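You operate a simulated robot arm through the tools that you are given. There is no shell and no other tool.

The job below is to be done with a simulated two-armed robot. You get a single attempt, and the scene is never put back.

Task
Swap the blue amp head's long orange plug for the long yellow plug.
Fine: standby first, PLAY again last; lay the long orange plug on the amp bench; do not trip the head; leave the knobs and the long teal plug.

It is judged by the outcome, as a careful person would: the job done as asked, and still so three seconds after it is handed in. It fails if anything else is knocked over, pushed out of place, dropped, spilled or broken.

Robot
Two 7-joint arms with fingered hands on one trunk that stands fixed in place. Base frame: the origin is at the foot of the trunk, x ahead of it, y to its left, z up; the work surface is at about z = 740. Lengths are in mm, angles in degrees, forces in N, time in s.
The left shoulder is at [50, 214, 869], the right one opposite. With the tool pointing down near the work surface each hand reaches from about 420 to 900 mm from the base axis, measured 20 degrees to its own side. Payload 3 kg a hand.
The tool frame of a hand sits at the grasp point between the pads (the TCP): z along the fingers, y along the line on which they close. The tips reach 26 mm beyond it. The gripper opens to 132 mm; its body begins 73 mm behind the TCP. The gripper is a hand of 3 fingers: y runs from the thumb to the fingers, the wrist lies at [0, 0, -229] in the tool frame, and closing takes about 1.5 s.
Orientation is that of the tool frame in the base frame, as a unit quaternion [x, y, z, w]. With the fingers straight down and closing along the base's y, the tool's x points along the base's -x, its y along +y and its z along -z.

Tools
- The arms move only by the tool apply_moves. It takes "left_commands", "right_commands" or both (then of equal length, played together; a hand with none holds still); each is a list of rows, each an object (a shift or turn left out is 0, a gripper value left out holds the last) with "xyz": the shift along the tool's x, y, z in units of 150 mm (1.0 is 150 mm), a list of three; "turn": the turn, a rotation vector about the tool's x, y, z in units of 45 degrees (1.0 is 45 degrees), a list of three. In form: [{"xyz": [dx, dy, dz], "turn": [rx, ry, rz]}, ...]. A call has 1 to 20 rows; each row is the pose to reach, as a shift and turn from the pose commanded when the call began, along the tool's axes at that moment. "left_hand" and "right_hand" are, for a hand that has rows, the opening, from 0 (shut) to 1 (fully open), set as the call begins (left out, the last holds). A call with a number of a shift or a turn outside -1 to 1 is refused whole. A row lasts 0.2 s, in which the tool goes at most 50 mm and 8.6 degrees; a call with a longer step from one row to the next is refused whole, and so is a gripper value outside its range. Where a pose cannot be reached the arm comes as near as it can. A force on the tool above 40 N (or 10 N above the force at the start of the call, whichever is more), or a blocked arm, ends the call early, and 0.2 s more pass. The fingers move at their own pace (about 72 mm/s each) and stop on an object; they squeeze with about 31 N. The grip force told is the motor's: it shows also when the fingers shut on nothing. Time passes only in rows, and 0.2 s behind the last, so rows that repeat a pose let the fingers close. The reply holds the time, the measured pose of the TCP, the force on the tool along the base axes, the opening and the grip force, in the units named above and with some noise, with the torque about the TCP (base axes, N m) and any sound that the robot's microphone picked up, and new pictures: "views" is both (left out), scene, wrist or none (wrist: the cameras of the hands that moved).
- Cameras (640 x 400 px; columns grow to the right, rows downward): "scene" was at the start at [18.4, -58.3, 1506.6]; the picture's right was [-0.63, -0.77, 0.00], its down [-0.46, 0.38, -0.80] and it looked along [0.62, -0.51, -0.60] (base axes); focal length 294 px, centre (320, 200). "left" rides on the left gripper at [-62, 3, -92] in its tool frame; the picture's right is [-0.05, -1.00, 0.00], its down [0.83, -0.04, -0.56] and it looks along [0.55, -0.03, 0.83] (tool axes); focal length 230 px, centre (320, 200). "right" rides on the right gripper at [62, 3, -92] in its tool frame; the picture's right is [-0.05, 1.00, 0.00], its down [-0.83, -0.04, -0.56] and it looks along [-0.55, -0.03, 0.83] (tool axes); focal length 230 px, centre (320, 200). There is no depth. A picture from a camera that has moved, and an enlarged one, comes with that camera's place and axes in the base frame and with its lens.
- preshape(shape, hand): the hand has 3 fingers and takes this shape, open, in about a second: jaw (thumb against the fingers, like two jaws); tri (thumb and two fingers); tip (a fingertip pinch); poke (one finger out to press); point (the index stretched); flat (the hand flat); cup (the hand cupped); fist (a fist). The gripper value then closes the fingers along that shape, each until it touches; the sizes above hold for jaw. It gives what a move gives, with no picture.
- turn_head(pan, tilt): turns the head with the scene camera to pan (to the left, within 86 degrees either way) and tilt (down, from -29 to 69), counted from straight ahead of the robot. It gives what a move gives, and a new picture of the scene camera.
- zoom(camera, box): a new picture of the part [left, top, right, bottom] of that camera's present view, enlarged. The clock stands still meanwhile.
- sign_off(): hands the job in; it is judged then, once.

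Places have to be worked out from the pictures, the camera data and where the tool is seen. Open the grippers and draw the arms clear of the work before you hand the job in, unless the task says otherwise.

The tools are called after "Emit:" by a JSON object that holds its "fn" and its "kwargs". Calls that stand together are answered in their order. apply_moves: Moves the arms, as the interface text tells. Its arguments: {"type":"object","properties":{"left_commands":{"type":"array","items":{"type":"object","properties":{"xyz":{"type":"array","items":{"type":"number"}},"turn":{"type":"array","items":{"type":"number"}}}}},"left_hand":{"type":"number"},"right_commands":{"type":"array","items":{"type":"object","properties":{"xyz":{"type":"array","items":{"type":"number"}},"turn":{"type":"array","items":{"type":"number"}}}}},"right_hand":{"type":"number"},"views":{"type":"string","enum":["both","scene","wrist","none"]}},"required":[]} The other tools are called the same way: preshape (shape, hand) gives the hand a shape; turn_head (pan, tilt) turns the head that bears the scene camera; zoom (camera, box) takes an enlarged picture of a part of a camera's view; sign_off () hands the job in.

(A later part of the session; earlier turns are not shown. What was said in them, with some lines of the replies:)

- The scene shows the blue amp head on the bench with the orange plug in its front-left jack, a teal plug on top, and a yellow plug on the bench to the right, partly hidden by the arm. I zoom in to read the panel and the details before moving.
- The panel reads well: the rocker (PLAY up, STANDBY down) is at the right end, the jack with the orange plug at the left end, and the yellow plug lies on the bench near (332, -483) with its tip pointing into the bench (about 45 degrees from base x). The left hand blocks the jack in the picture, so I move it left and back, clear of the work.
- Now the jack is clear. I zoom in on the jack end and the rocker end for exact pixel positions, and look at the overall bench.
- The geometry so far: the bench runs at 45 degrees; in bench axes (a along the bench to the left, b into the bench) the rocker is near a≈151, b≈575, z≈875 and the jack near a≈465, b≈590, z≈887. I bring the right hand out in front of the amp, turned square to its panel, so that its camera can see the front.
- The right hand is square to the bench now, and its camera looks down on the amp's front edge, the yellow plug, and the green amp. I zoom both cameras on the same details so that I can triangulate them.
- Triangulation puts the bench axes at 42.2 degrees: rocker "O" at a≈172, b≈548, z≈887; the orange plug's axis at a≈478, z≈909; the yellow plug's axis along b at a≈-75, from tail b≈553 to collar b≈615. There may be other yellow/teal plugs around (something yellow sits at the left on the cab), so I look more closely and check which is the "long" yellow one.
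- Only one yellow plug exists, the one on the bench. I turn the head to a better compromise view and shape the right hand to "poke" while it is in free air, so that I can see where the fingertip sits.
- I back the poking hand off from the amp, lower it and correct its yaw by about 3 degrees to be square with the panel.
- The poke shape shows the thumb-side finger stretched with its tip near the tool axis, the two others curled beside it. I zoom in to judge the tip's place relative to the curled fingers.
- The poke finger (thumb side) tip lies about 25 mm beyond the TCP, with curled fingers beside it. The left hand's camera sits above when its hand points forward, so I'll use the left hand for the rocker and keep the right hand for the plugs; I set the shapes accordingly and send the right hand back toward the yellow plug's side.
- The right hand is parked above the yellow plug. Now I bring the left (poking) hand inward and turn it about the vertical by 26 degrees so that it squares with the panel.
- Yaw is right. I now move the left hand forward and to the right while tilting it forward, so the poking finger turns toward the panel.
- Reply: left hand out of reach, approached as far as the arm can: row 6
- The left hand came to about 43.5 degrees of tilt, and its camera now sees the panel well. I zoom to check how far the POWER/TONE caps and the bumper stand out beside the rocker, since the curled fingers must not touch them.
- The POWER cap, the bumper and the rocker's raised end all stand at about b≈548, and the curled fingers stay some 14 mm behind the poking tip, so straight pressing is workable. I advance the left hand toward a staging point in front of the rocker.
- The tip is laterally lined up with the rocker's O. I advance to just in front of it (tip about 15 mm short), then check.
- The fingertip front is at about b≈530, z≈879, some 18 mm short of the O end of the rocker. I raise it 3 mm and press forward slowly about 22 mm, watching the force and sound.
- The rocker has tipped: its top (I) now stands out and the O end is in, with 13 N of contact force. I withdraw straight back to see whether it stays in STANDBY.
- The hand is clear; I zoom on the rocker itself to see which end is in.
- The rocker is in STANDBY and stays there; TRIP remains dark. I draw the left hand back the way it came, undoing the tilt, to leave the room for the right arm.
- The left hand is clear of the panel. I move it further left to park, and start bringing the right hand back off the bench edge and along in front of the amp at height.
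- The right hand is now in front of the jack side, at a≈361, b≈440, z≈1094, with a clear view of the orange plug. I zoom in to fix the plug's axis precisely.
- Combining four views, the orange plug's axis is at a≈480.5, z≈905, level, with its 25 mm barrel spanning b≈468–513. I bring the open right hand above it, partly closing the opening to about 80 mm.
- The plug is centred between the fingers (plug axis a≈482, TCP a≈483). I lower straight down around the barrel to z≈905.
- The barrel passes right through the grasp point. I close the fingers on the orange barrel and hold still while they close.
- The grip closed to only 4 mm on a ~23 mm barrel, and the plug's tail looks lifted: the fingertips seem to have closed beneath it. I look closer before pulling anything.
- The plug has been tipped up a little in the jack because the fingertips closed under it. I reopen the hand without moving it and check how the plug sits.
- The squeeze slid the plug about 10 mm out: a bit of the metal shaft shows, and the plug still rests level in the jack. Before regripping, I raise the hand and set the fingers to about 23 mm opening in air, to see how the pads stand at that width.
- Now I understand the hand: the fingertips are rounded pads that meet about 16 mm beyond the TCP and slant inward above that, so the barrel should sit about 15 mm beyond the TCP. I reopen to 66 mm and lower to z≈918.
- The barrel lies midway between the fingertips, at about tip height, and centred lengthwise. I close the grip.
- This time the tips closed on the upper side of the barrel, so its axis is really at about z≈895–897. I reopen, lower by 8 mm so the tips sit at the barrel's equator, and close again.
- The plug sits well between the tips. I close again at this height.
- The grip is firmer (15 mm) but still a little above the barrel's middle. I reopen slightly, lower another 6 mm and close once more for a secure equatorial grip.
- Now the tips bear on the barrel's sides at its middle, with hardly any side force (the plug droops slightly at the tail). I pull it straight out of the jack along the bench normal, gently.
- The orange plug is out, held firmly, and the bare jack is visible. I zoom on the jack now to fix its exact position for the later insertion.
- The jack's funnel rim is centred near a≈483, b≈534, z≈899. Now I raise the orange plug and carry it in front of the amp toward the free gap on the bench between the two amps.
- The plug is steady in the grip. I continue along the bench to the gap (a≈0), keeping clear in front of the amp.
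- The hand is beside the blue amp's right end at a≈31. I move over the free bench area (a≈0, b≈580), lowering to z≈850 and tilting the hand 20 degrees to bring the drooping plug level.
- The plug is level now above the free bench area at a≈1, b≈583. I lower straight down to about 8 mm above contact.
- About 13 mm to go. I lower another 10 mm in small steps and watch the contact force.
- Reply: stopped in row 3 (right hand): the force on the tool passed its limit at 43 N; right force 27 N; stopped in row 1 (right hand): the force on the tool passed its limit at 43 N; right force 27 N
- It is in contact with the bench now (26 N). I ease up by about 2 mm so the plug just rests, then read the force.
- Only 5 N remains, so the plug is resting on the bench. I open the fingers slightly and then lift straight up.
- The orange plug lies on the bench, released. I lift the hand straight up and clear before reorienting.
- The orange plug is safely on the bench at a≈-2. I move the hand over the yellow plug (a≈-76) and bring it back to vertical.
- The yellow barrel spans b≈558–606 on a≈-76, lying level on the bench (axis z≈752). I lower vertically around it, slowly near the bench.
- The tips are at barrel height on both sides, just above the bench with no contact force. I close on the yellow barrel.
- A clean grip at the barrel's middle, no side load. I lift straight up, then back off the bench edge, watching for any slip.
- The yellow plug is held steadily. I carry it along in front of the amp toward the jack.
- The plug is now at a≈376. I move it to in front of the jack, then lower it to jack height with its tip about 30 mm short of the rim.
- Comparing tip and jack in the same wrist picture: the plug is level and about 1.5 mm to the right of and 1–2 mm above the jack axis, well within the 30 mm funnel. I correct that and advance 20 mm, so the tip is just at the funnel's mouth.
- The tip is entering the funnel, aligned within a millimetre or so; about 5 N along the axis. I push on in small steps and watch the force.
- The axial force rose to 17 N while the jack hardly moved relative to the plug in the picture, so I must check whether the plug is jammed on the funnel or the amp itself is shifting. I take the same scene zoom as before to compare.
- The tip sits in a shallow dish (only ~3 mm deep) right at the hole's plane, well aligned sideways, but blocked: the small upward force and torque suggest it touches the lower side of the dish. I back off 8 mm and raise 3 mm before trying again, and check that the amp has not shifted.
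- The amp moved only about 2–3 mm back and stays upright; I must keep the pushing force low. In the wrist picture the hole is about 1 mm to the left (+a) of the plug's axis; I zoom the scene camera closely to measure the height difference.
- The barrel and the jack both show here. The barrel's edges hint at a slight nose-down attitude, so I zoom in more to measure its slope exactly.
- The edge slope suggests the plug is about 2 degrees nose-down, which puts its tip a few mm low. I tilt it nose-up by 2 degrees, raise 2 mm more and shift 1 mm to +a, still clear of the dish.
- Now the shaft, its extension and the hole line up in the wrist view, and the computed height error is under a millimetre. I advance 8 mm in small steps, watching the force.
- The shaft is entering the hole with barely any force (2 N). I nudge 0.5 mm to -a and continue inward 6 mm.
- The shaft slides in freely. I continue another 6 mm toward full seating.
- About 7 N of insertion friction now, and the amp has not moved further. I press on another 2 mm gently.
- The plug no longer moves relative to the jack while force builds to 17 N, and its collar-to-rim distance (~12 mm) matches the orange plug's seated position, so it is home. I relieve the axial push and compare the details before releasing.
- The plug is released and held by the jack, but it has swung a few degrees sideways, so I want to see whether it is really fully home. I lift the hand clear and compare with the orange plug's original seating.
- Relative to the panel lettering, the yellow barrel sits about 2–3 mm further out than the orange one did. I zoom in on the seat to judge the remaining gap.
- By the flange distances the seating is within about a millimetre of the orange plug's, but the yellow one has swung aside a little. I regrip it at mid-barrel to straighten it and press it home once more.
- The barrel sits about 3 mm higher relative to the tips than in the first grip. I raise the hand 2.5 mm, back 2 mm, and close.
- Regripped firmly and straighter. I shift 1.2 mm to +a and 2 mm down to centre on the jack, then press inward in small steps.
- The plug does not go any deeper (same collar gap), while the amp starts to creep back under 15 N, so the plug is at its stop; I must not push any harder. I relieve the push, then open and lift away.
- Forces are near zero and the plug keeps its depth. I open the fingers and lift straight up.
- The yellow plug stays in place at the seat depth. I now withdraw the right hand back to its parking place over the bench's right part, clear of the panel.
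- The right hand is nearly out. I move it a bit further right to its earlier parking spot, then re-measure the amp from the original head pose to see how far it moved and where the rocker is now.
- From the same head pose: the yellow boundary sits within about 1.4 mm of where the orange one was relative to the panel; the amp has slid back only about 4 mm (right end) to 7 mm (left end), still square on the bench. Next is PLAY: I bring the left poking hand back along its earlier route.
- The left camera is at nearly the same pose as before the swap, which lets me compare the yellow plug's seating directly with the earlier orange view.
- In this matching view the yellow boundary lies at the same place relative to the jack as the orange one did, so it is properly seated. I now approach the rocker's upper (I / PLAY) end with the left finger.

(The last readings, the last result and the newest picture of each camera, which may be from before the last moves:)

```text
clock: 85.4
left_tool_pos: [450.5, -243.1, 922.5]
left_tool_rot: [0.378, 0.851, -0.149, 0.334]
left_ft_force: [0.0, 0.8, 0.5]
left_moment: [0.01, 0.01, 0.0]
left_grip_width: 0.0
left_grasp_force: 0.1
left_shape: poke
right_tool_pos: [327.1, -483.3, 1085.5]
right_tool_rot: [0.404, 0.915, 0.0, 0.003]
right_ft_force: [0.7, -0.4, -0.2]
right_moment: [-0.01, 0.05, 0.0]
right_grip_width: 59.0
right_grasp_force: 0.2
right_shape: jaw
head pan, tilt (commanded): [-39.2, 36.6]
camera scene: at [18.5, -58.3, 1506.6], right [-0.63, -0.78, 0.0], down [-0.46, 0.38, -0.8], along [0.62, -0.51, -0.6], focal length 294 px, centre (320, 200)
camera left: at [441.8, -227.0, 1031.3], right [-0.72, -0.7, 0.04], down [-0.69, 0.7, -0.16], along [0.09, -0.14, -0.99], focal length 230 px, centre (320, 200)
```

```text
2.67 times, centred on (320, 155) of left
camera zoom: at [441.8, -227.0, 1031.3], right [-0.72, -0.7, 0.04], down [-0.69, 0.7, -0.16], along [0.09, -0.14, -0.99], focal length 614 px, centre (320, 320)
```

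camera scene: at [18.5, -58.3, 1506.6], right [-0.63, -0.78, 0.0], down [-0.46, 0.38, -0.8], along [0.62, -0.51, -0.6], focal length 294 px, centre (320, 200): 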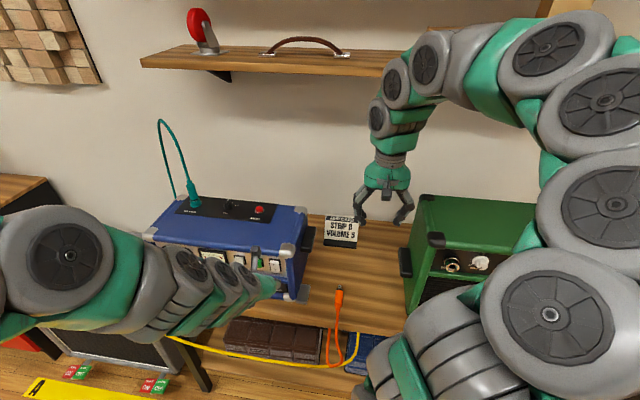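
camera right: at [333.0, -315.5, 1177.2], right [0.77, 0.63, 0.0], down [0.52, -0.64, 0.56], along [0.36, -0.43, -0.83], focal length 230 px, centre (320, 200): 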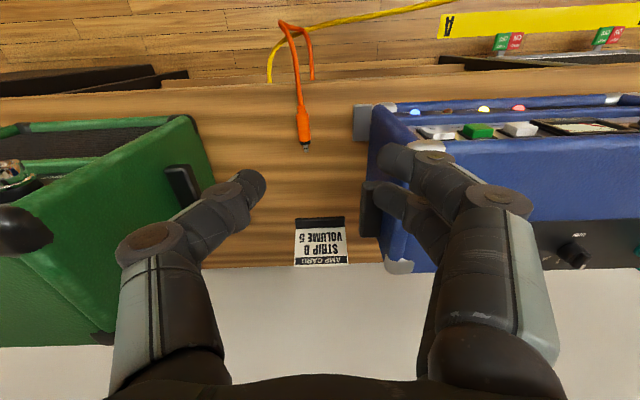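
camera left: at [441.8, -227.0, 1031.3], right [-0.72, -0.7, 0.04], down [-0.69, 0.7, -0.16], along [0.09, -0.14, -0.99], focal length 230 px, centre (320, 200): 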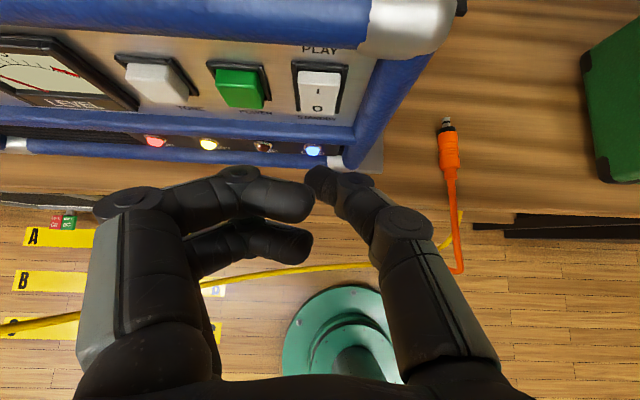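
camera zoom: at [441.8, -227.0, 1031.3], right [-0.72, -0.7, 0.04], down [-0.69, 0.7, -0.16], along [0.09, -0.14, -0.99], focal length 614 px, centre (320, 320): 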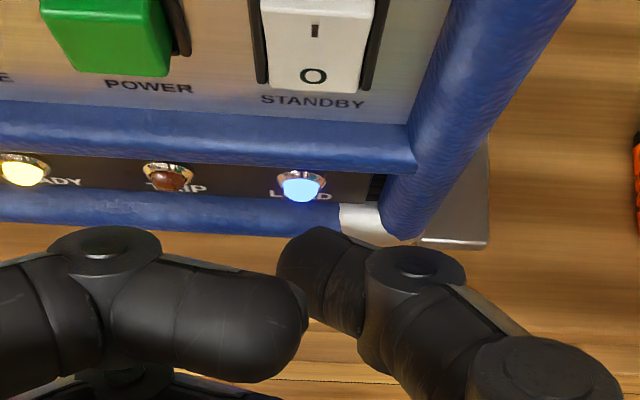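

The tip is lined up with the rocker laterally. I advance to about 8 mm short of its I end, 2.5 mm higher.

Emit:
{"fn": "apply_moves", "kwargs": {"left_commands": [{"xyz": [-0.07, 0, 0.045]}, {"xyz": [-0.13, 0, 0.1]}, {"xyz": [-0.186, 0, 0.152]}], "views": "wrist"}}

Emit:
{"fn": "zoom", "kwargs": {"camera": "left", "box": [200, 80, 440, 230]}}

```text
clock: 86.2
left_tool_pos: [474.4, -268.1, 926.9]
left_tool_rot: [0.378, 0.85, -0.15, 0.334]
left_ft_force: [-0.5, 0.6, -1.2]
left_moment: [-0.02, 0.0, 0.01]
left_grip_width: 0.0
left_grasp_force: 0.0
left_shape: poke
right_tool_pos: [327.3, -483.3, 1085.9]
right_tool_rot: [0.405, 0.914, 0.0, 0.003]
right_ft_force: [-0.5, -0.3, 0.7]
right_moment: [0.0, 0.0, 0.02]
right_grip_width: 59.2
right_grasp_force: 0.0
right_shape: jaw
head pan, tilt (commanded): [-39.2, 36.6]
camera left: at [465.6, -252.3, 1035.2], right [-0.72, -0.7, 0.04], down [-0.69, 0.7, -0.16], along [0.09, -0.14, -0.99], focal length 230 px, centre (320, 200)
```

left: 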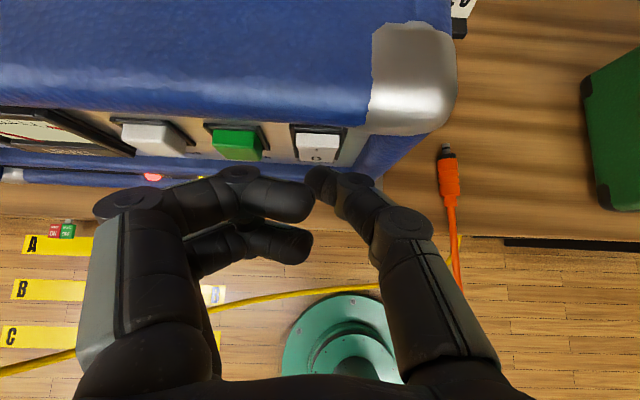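

```text
2.67 times, centred on (320, 155) of left
camera zoom: at [465.6, -252.3, 1035.2], right [-0.72, -0.7, 0.04], down [-0.69, 0.7, -0.16], along [0.09, -0.14, -0.99], focal length 614 px, centre (320, 320)
```

zoom: 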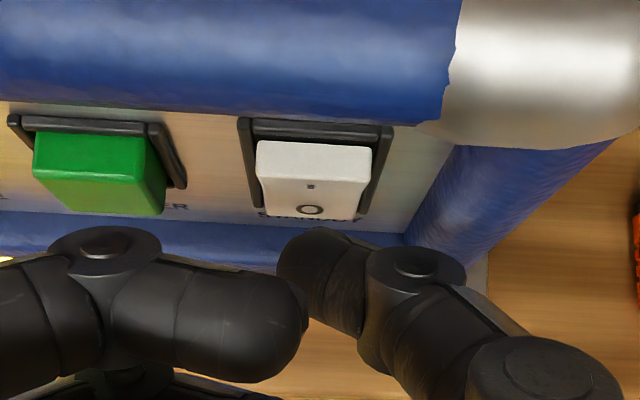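

The fingertip is level with the raised I end, about 8 mm away. I press in slowly, 12 mm in total.

Emit:
{"fn": "apply_moves", "kwargs": {"left_commands": [{"xyz": [-0.0194, 0, 0.0183]}, {"xyz": [-0.0339, 0, 0.032]}, {"xyz": [-0.046, 0, 0.0434]}, {"xyz": [-0.0581, 0, 0.0548]}], "views": "wrist"}}

Emit:
{"fn": "zoom", "kwargs": {"camera": "left", "box": [200, 80, 440, 230]}}

```text
clock: 87.2
left_tool_pos: [481.7, -276.3, 928.5]
left_tool_rot: [0.378, 0.85, -0.148, 0.335]
left_ft_force: [-0.1, 0.3, 0.1]
left_moment: [-0.03, -0.01, -0.01]
left_grip_width: 0.0
left_grasp_force: 0.1
left_shape: poke
right_tool_pos: [327.5, -483.9, 1085.3]
right_tool_rot: [0.405, 0.914, 0.0, 0.003]
right_ft_force: [0.4, 0.7, 0.0]
right_moment: [0.01, 0.02, 0.03]
right_grip_width: 59.0
right_grasp_force: 0.2
right_shape: jaw
head pan, tilt (commanded): [-39.2, 36.6]
camera left: at [472.8, -261.0, 1036.4], right [-0.72, -0.7, 0.04], down [-0.69, 0.7, -0.16], along [0.09, -0.14, -0.99], focal length 230 px, centre (320, 200)
```

left: 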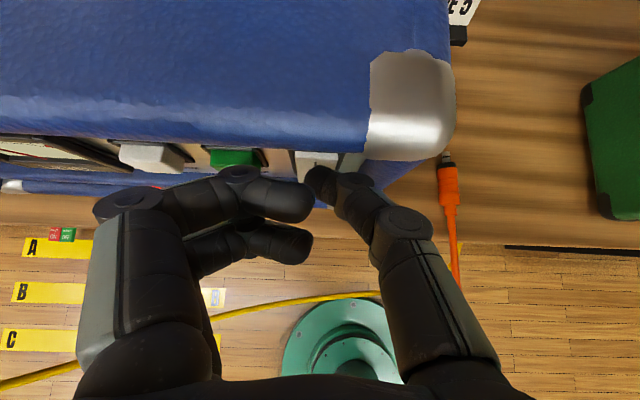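

```text
2.67 times, centred on (320, 155) of left
camera zoom: at [472.8, -261.0, 1036.4], right [-0.72, -0.7, 0.04], down [-0.69, 0.7, -0.16], along [0.09, -0.14, -0.99], focal length 614 px, centre (320, 320)
```

zoom: 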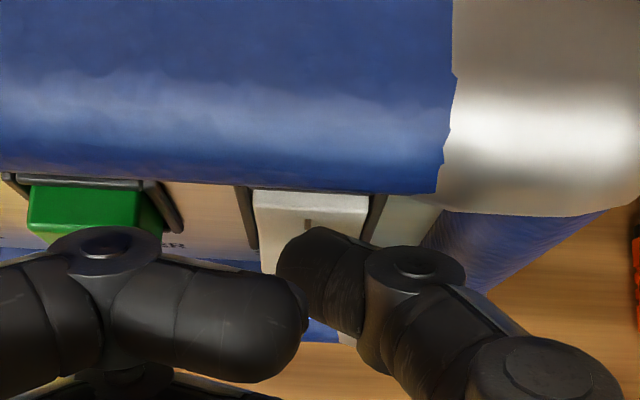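

Still no contact force and the rocker has not moved. I continue another 7 mm in small steps.

Emit:
{"fn": "apply_moves", "kwargs": {"left_commands": [{"xyz": [-0.0145, 0, 0.0137]}, {"xyz": [-0.0242, 0, 0.0228]}, {"xyz": [-0.0339, 0, 0.032]}], "views": "wrist"}}

Emit:
{"fn": "zoom", "kwargs": {"camera": "left", "box": [200, 80, 440, 230]}}

```text
clock: 88.0
left_tool_pos: [486.7, -281.5, 926.7]
left_tool_rot: [0.379, 0.85, -0.149, 0.334]
left_ft_force: [-13.2, 7.6, 2.3]
left_moment: [0.08, 0.18, -0.12]
left_grip_width: 0.0
left_grasp_force: 0.1
left_shape: poke
right_tool_pos: [326.8, -482.9, 1085.7]
right_tool_rot: [0.405, 0.914, 0.0, 0.002]
right_ft_force: [0.0, -0.9, 0.2]
right_moment: [-0.03, -0.01, 0.02]
right_grip_width: 59.2
right_grasp_force: 0.2
right_shape: jaw
head pan, tilt (commanded): [-39.2, 36.6]
camera left: at [477.5, -266.5, 1036.5], right [-0.72, -0.7, 0.04], down [-0.69, 0.7, -0.16], along [0.09, -0.14, -0.99], focal length 230 px, centre (320, 200)
```

left: 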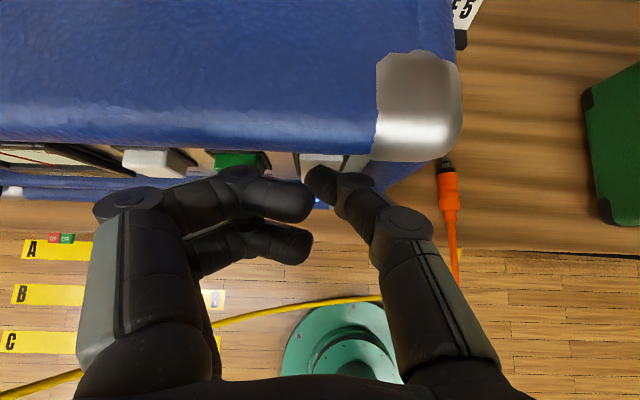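

```text
2.67 times, centred on (320, 155) of left
camera zoom: at [477.5, -266.5, 1036.5], right [-0.72, -0.7, 0.04], down [-0.69, 0.7, -0.16], along [0.09, -0.14, -0.99], focal length 614 px, centre (320, 320)
```

zoom: 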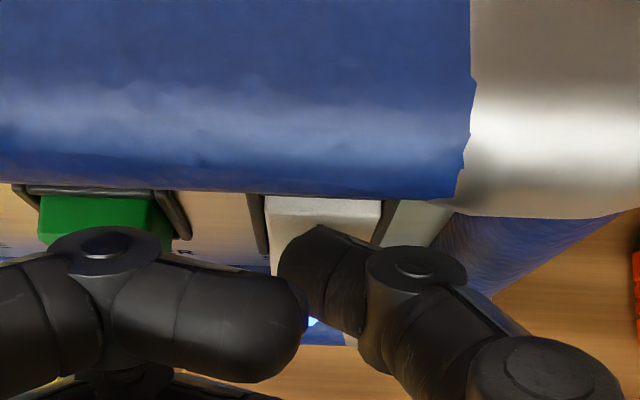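

The fingertip pushes on the rocker at 14.5 N only ~13 mm above its pivot, not enough to flip it, and the amp begins to creep. I back off at once and go 6.5 mm higher, near the rocker's top edge, for more leverage and less force.

Emit:
{"fn": "apply_moves", "kwargs": {"left_commands": [{"xyz": [0.03, 0, -0.03]}, {"xyz": [0.0139, 0, -0.0726]}], "views": "wrist"}}

Emit:
{"fn": "zoom", "kwargs": {"camera": "left", "box": [200, 80, 440, 230]}}

Emit:
{"fn": "zoom", "kwargs": {"camera": "scene", "box": [226, 240, 322, 300]}}

```text
clock: 88.6
left_tool_pos: [480.5, -275.7, 935.4]
left_tool_rot: [0.378, 0.85, -0.149, 0.335]
left_ft_force: [0.2, 0.0, 0.5]
left_moment: [0.0, 0.0, -0.01]
left_grip_width: 0.0
left_grasp_force: 0.1
left_shape: poke
right_tool_pos: [327.8, -483.7, 1085.4]
right_tool_rot: [0.404, 0.915, 0.0, 0.003]
right_ft_force: [-0.4, 1.2, -0.5]
right_moment: [0.04, -0.05, 0.02]
right_grip_width: 59.0
right_grasp_force: 0.1
right_shape: jaw
head pan, tilt (commanded): [-39.2, 36.6]
camera left: at [471.9, -260.5, 1043.5], right [-0.72, -0.7, 0.04], down [-0.69, 0.7, -0.16], along [0.09, -0.14, -0.99], focal length 230 px, centre (320, 200)
```

left: 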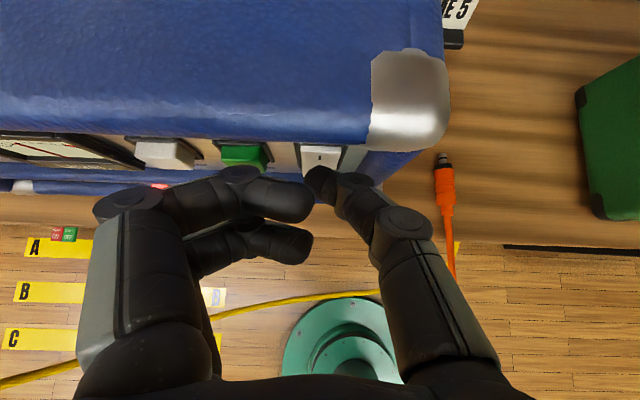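

```text
2.67 times, centred on (320, 155) of left
camera zoom: at [471.9, -260.5, 1043.5], right [-0.72, -0.7, 0.04], down [-0.69, 0.7, -0.16], along [0.09, -0.14, -0.99], focal length 614 px, centre (320, 320)
```

zoom: 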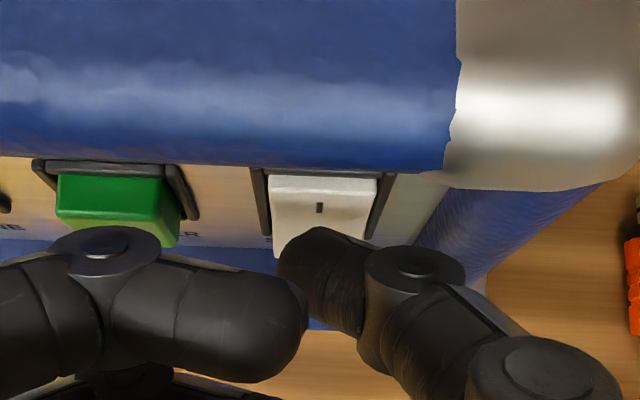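

```text
6.67 times, centred on (274, 270) of scene
camera zoom: at [18.4, -58.3, 1506.6], right [-0.63, -0.77, 0.0], down [-0.46, 0.38, -0.8], along [0.62, -0.51, -0.6], focal length 1964 px, centre (627, -267)
```

zoom: 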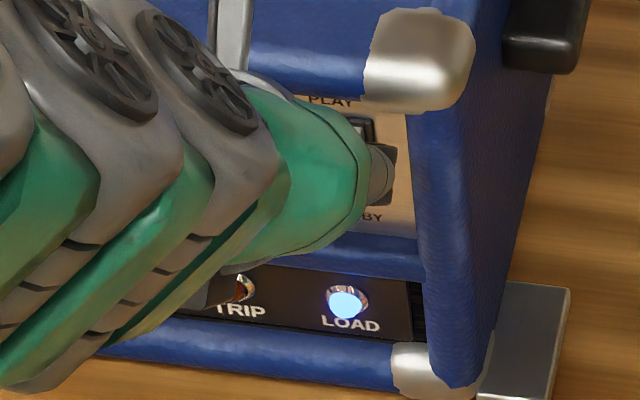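

The upper face of the rocker now leans back (the I mark is plainly visible from above), which suggests it did flip to PLAY. I withdraw the left hand and verify.

Emit:
{"fn": "apply_moves", "kwargs": {"left_commands": [{"xyz": [0.12, 0, -0.11]}, {"xyz": [0.24, 0, -0.23]}, {"xyz": [0.36, 0, -0.34]}], "views": "wrist"}}

Emit:
{"fn": "zoom", "kwargs": {"camera": "left", "box": [180, 0, 404, 140]}}

```text
clock: 89.4
left_tool_pos: [430.2, -221.1, 934.6]
left_tool_rot: [0.378, 0.85, -0.149, 0.334]
left_ft_force: [0.4, 0.9, -0.7]
left_moment: [0.02, 0.02, -0.01]
left_grip_width: 0.0
left_grasp_force: 0.1
left_shape: poke
right_tool_pos: [328.6, -484.5, 1085.6]
right_tool_rot: [0.405, 0.914, 0.0, 0.002]
right_ft_force: [0.2, -0.7, -0.4]
right_moment: [-0.02, 0.02, 0.0]
right_grip_width: 58.9
right_grasp_force: 0.1
right_shape: jaw
head pan, tilt (commanded): [-39.2, 36.6]
camera left: at [420.8, -205.5, 1043.7], right [-0.72, -0.7, 0.04], down [-0.69, 0.7, -0.16], along [0.09, -0.14, -0.99], focal length 230 px, centre (320, 200)
```

left: 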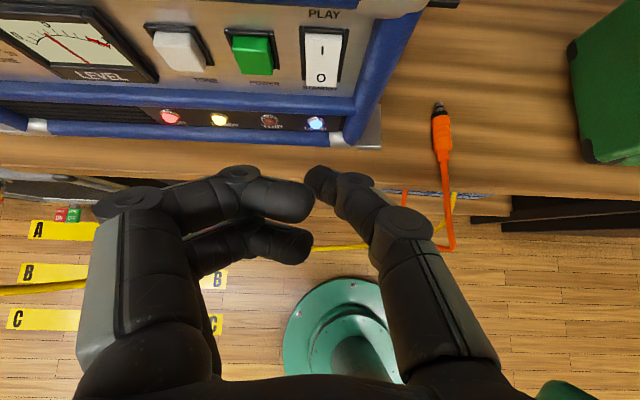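

```text
2.86 times, centred on (292, 70) of left
camera zoom: at [420.8, -205.5, 1043.7], right [-0.72, -0.7, 0.04], down [-0.69, 0.7, -0.16], along [0.09, -0.14, -0.99], focal length 657 px, centre (400, 571)
```

zoom: 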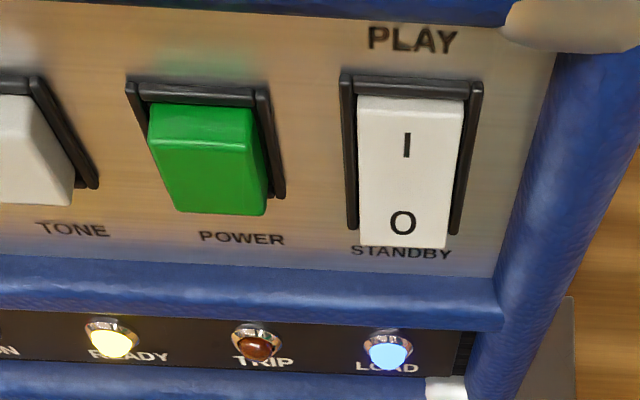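

The rocker is back in PLAY (its O end stands out over the STANDBY lettering, as at the start), TRIP is dark. I check the level meter and the lamps too.

Emit:
{"fn": "zoom", "kwargs": {"camera": "left", "box": [0, 0, 160, 100]}}

Emit:
{"fn": "zoom", "kwargs": {"camera": "left", "box": [120, 80, 376, 160]}}

```text
4.00 times, centred on (80, 50) of left
camera zoom: at [420.8, -205.5, 1043.7], right [-0.72, -0.7, 0.04], down [-0.69, 0.7, -0.16], along [0.09, -0.14, -0.99], focal length 920 px, centre (1280, 800)
```

zoom: 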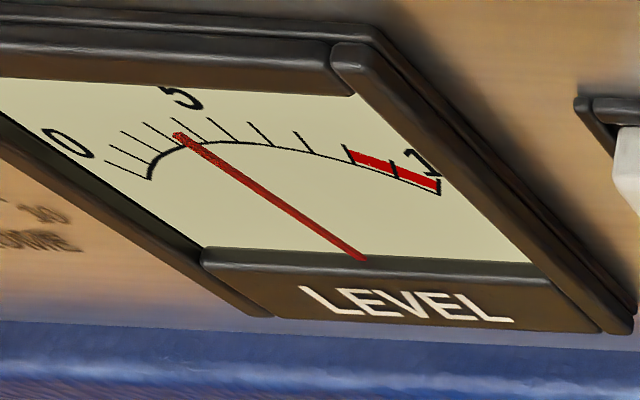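

```text
2.50 times, centred on (248, 120) of left
camera zoom: at [420.8, -205.5, 1043.7], right [-0.72, -0.7, 0.04], down [-0.69, 0.7, -0.16], along [0.09, -0.14, -0.99], focal length 575 px, centre (500, 400)
```

zoom: 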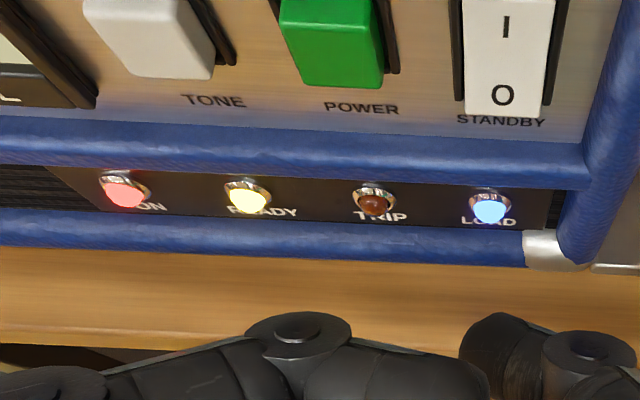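

The meter again shows mid-scale as at the start, and ON/READY/LOAD are lit with TRIP dark, so the new plug carries signal in PLAY. I draw the left hand back the way it came.

Emit:
{"fn": "apply_moves", "kwargs": {"left_commands": [{"xyz": [0.0, 0.07, -0.2]}, {"xyz": [0.0, 0.14, -0.4]}, {"xyz": [0.0, 0.21, -0.6]}, {"xyz": [0.0, 0.3, -0.8]}], "views": "none"}}

Emit:
{"fn": "apply_moves", "kwargs": {"left_commands": [{"xyz": [0.09, 0.135, -0.145], "turn": [0, 0.16, 0]}, {"xyz": [0.18, 0.27, -0.29], "turn": [0, 0.32, 0]}, {"xyz": [0.27, 0.405, -0.44], "turn": [0, 0.48, 0]}, {"xyz": [0.36, 0.54, -0.59], "turn": [0, 0.64, 0]}, {"xyz": [0.45, 0.675, -0.735], "turn": [0, 0.8, 0]}, {"xyz": [0.54, 0.81, -0.88], "turn": [0, 0.96, 0]}], "views": "none"}}

Emit:
{"fn": "apply_moves", "kwargs": {"left_commands": [{"xyz": [0.18, 0.16, -0.06]}, {"xyz": [0.36, 0.32, -0.13]}, {"xyz": [0.54, 0.48, -0.2]}, {"xyz": [0.72, 0.64, -0.26]}, {"xyz": [0.88, 0.8, -0.33]}], "views": "scene"}}

Emit:
{"fn": "zoom", "kwargs": {"camera": "scene", "box": [130, 235, 194, 275]}}

Emit:
{"fn": "zoom", "kwargs": {"camera": "scene", "box": [226, 240, 322, 300]}}

Emit:
{"fn": "zoom", "kwargs": {"camera": "scene", "box": [120, 200, 440, 400]}}

```text
clock: 90.4
left_tool_pos: [410.8, -131.8, 1018.8]
left_tool_rot: [0.378, 0.85, -0.149, 0.334]
left_ft_force: [-0.1, 0.9, -1.3]
left_moment: [-0.02, -0.02, -0.01]
left_grip_width: 0.3
left_grasp_force: 0.0
left_shape: poke
right_tool_pos: [326.9, -483.8, 1085.6]
right_tool_rot: [0.404, 0.915, 0.0, 0.003]
right_ft_force: [0.4, 1.6, -0.7]
right_moment: [-0.01, -0.02, 0.01]
right_grip_width: 58.8
right_grasp_force: 0.0
right_shape: jaw
head pan, tilt (commanded): [-39.2, 36.6]
```

```text
clock: 91.8
left_tool_pos: [400.6, 61.3, 1063.1]
left_tool_rot: [0.406, 0.914, 0.0, -0.003]
left_ft_force: [0.5, 0.4, 0.5]
left_moment: [0.0, 0.01, -0.03]
left_grip_width: 0.0
left_grasp_force: 0.0
left_shape: poke
right_tool_pos: [327.8, -483.6, 1086.4]
right_tool_rot: [0.405, 0.914, 0.0, 0.002]
right_ft_force: [0.6, -1.1, -0.8]
right_moment: [0.01, 0.02, 0.0]
right_grip_width: 58.7
right_grasp_force: 0.1
right_shape: jaw
head pan, tilt (commanded): [-39.2, 36.6]
```

```text
clock: 93.0
left_tool_pos: [399.3, 238.8, 1113.1]
left_tool_rot: [0.405, 0.914, 0.0, -0.003]
left_ft_force: [0.1, -0.1, -0.1]
left_moment: [-0.05, -0.02, -0.01]
left_grip_width: 0.3
left_grasp_force: 0.1
left_shape: poke
right_tool_pos: [327.9, -484.3, 1085.4]
right_tool_rot: [0.405, 0.914, 0.0, 0.003]
right_ft_force: [-0.6, 0.3, -0.6]
right_moment: [0.02, 0.0, 0.03]
right_grip_width: 59.1
right_grasp_force: 0.0
right_shape: jaw
head pan, tilt (commanded): [-39.2, 36.6]
camera scene: at [18.4, -58.2, 1506.6], right [-0.63, -0.77, 0.0], down [-0.46, 0.38, -0.8], along [0.62, -0.51, -0.6], focal length 294 px, centre (320, 200)
```

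scene: 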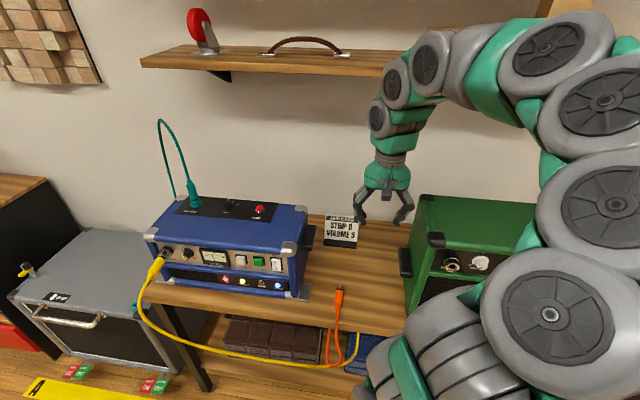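

```text
10.00 times, centred on (162, 255) of scene
camera zoom: at [18.4, -58.2, 1506.6], right [-0.63, -0.77, 0.0], down [-0.46, 0.38, -0.8], along [0.62, -0.51, -0.6], focal length 2945 px, centre (1900, -350)
```

zoom: 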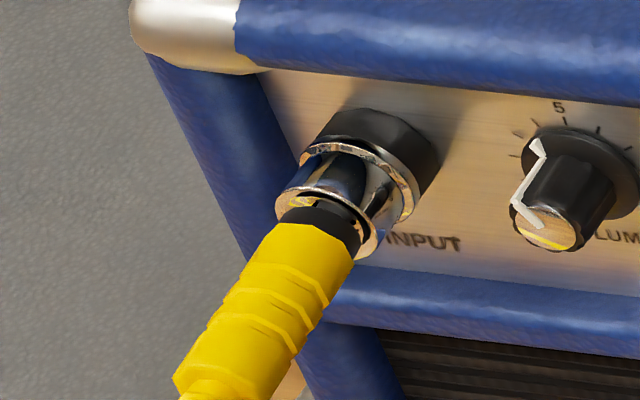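

```text
6.67 times, centred on (274, 270) of scene
camera zoom: at [18.4, -58.2, 1506.6], right [-0.63, -0.77, 0.0], down [-0.46, 0.38, -0.8], along [0.62, -0.51, -0.6], focal length 1964 px, centre (627, -267)
```

zoom: 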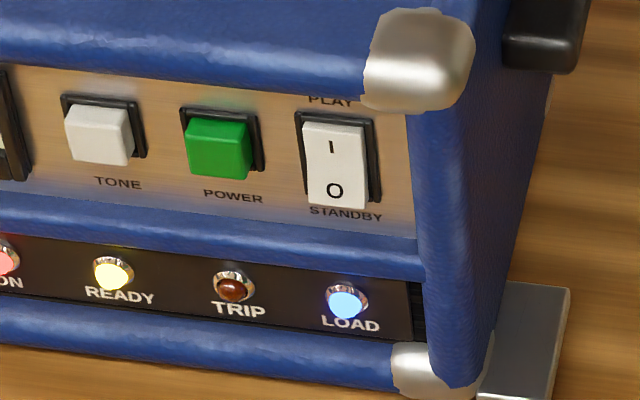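

```text
2.00 times, centred on (280, 300) of scene
camera zoom: at [18.4, -58.2, 1506.6], right [-0.63, -0.77, 0.0], down [-0.46, 0.38, -0.8], along [0.62, -0.51, -0.6], focal length 589 px, centre (400, 0)
```

zoom: 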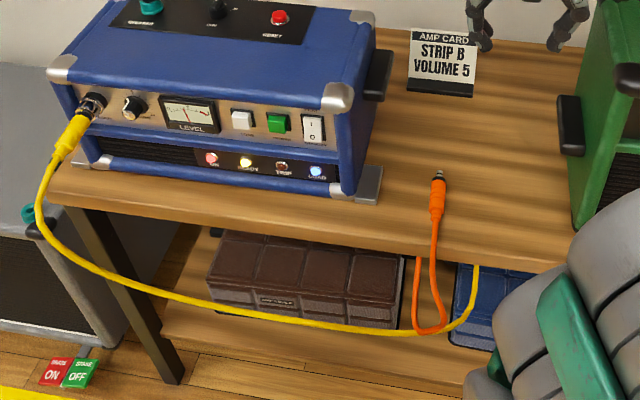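

Everything is as asked: rocker in PLAY, yellow plug within about a millimetre of the orange one's former depth, orange plug lying on the bench, TRIP dark; the amp has only slid about 8 mm back, still standing square. I open both hands and draw the right arm a bit further off.

Emit:
{"fn": "preshape", "kwargs": {"hand": "left", "shape": "jaw"}}

Emit:
{"fn": "apply_moves", "kwargs": {"right_commands": [{"xyz": [0.1, 0, -0.15]}, {"xyz": [0.25, 0, -0.3]}, {"xyz": [0.4, 0, -0.4]}, {"xyz": [0.4, 0, -0.4]}, {"xyz": [0.4, 0, -0.4]}], "right_hand": 1.0, "views": "both"}}

Emit:
{"fn": "zoom", "kwargs": {"camera": "scene", "box": [120, 180, 440, 380]}}

Emit:
{"fn": "zoom", "kwargs": {"camera": "scene", "box": [140, 190, 310, 300]}}

```text
clock: 93.9
left_tool_pos: [400.4, 239.1, 1113.5]
left_tool_rot: [0.405, 0.914, 0.001, -0.002]
left_ft_force: [0.8, 0.3, -0.2]
left_moment: [0.04, -0.01, -0.02]
left_grip_width: 132.2
left_grasp_force: 0.1
left_shape: jaw
right_tool_pos: [328.5, -483.1, 1086.0]
right_tool_rot: [0.405, 0.914, 0.0, 0.003]
right_ft_force: [0.0, -0.4, 0.0]
right_moment: [-0.01, 0.03, -0.02]
right_grip_width: 59.0
right_grasp_force: 0.1
right_shape: jaw
head pan, tilt (commanded): [-39.2, 36.6]
```

```text
clock: 95.1
left_tool_pos: [400.3, 239.3, 1114.0]
left_tool_rot: [0.406, 0.914, 0.001, -0.002]
left_ft_force: [0.3, -0.5, -0.1]
left_moment: [-0.02, -0.02, -0.03]
left_grip_width: 131.9
left_grasp_force: 0.1
left_shape: jaw
right_tool_pos: [288.8, -436.3, 1146.3]
right_tool_rot: [0.404, 0.915, 0.001, 0.003]
right_ft_force: [-0.4, -0.2, 0.4]
right_moment: [-0.02, 0.01, -0.01]
right_grip_width: 132.0
right_grasp_force: 0.1
right_shape: jaw
head pan, tilt (commanded): [-39.2, 36.6]
camera scene: at [18.4, -58.3, 1506.6], right [-0.63, -0.78, 0.0], down [-0.46, 0.38, -0.8], along [0.62, -0.51, -0.6], focal length 294 px, centre (320, 200)
camera right: at [249.9, -389.3, 1239.6], right [0.77, 0.63, 0.0], down [0.52, -0.64, 0.56], along [0.36, -0.43, -0.83], focal length 230 px, centre (320, 200)
```

scene: 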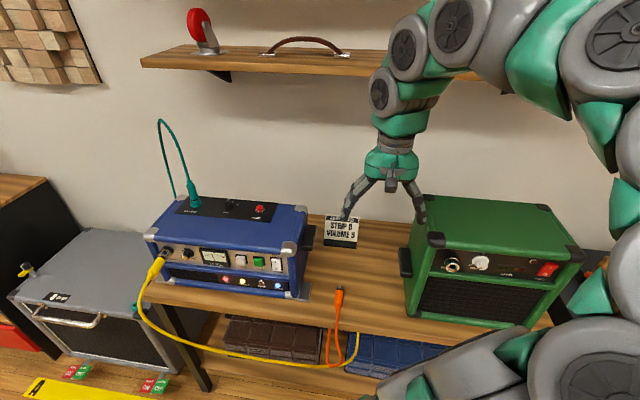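
right: 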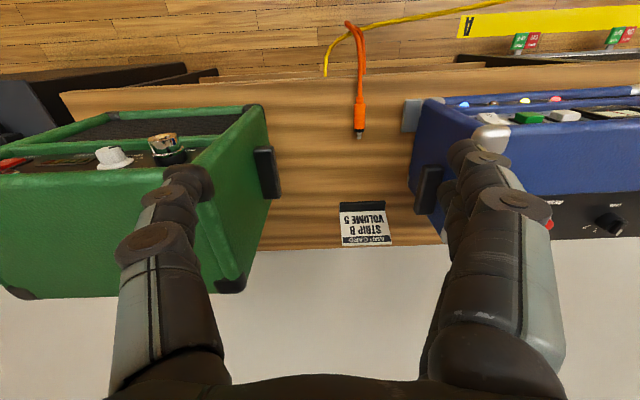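

```text
2.00 times, centred on (280, 280) of scene
camera zoom: at [18.4, -58.3, 1506.6], right [-0.63, -0.78, 0.0], down [-0.46, 0.38, -0.8], along [0.62, -0.51, -0.6], focal length 589 px, centre (400, 40)
```

zoom: 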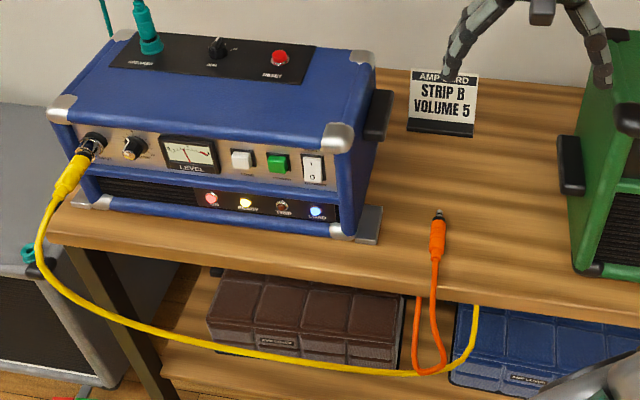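

```text
3.64 times, centred on (225, 245) of scene
camera zoom: at [18.4, -58.3, 1506.6], right [-0.63, -0.78, 0.0], down [-0.46, 0.38, -0.8], along [0.62, -0.51, -0.6], focal length 1071 px, centre (666, 36)
```

zoom: 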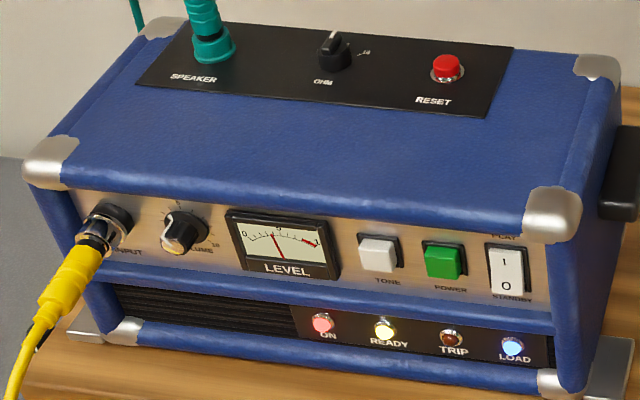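

Final check: rocker in PLAY with the meter at its former level, TRIP dark, knobs and teal plug untouched, yellow plug in the input, orange plug lying on the bench, both hands open and clear. I hand the job in.

Emit:
{"fn": "sign_off", "kwargs": {}}

```text
The job is handed in.
```

The long yellow plug is now in the blue amp head's input, and the long orange plug is lying on the amp bench. I switched to STANDBY before pulling the orange plug and put the head back to PLAY last. The job is handed in.

- **Head:** it did not trip. The TRIP lamp is dark, ON, READY and LOAD are lit, and the level meter reads mid-scale as it did at the start.
- **Yellow plug:** it sits within about a millimetre of the depth the orange one had. It leans a few degrees sideways, where the orange one sat straight.
- **Left alone:** I did not touch the knobs or the long teal plug.
- **Head moved:** plugging in and pressing the rocker slid the head about 8 mm back and 2 mm to the right. It still stands square on the bench. I did not push it back, because reaching behind it risked hitting the teal plug.

Both hands are open and clear of the bench.
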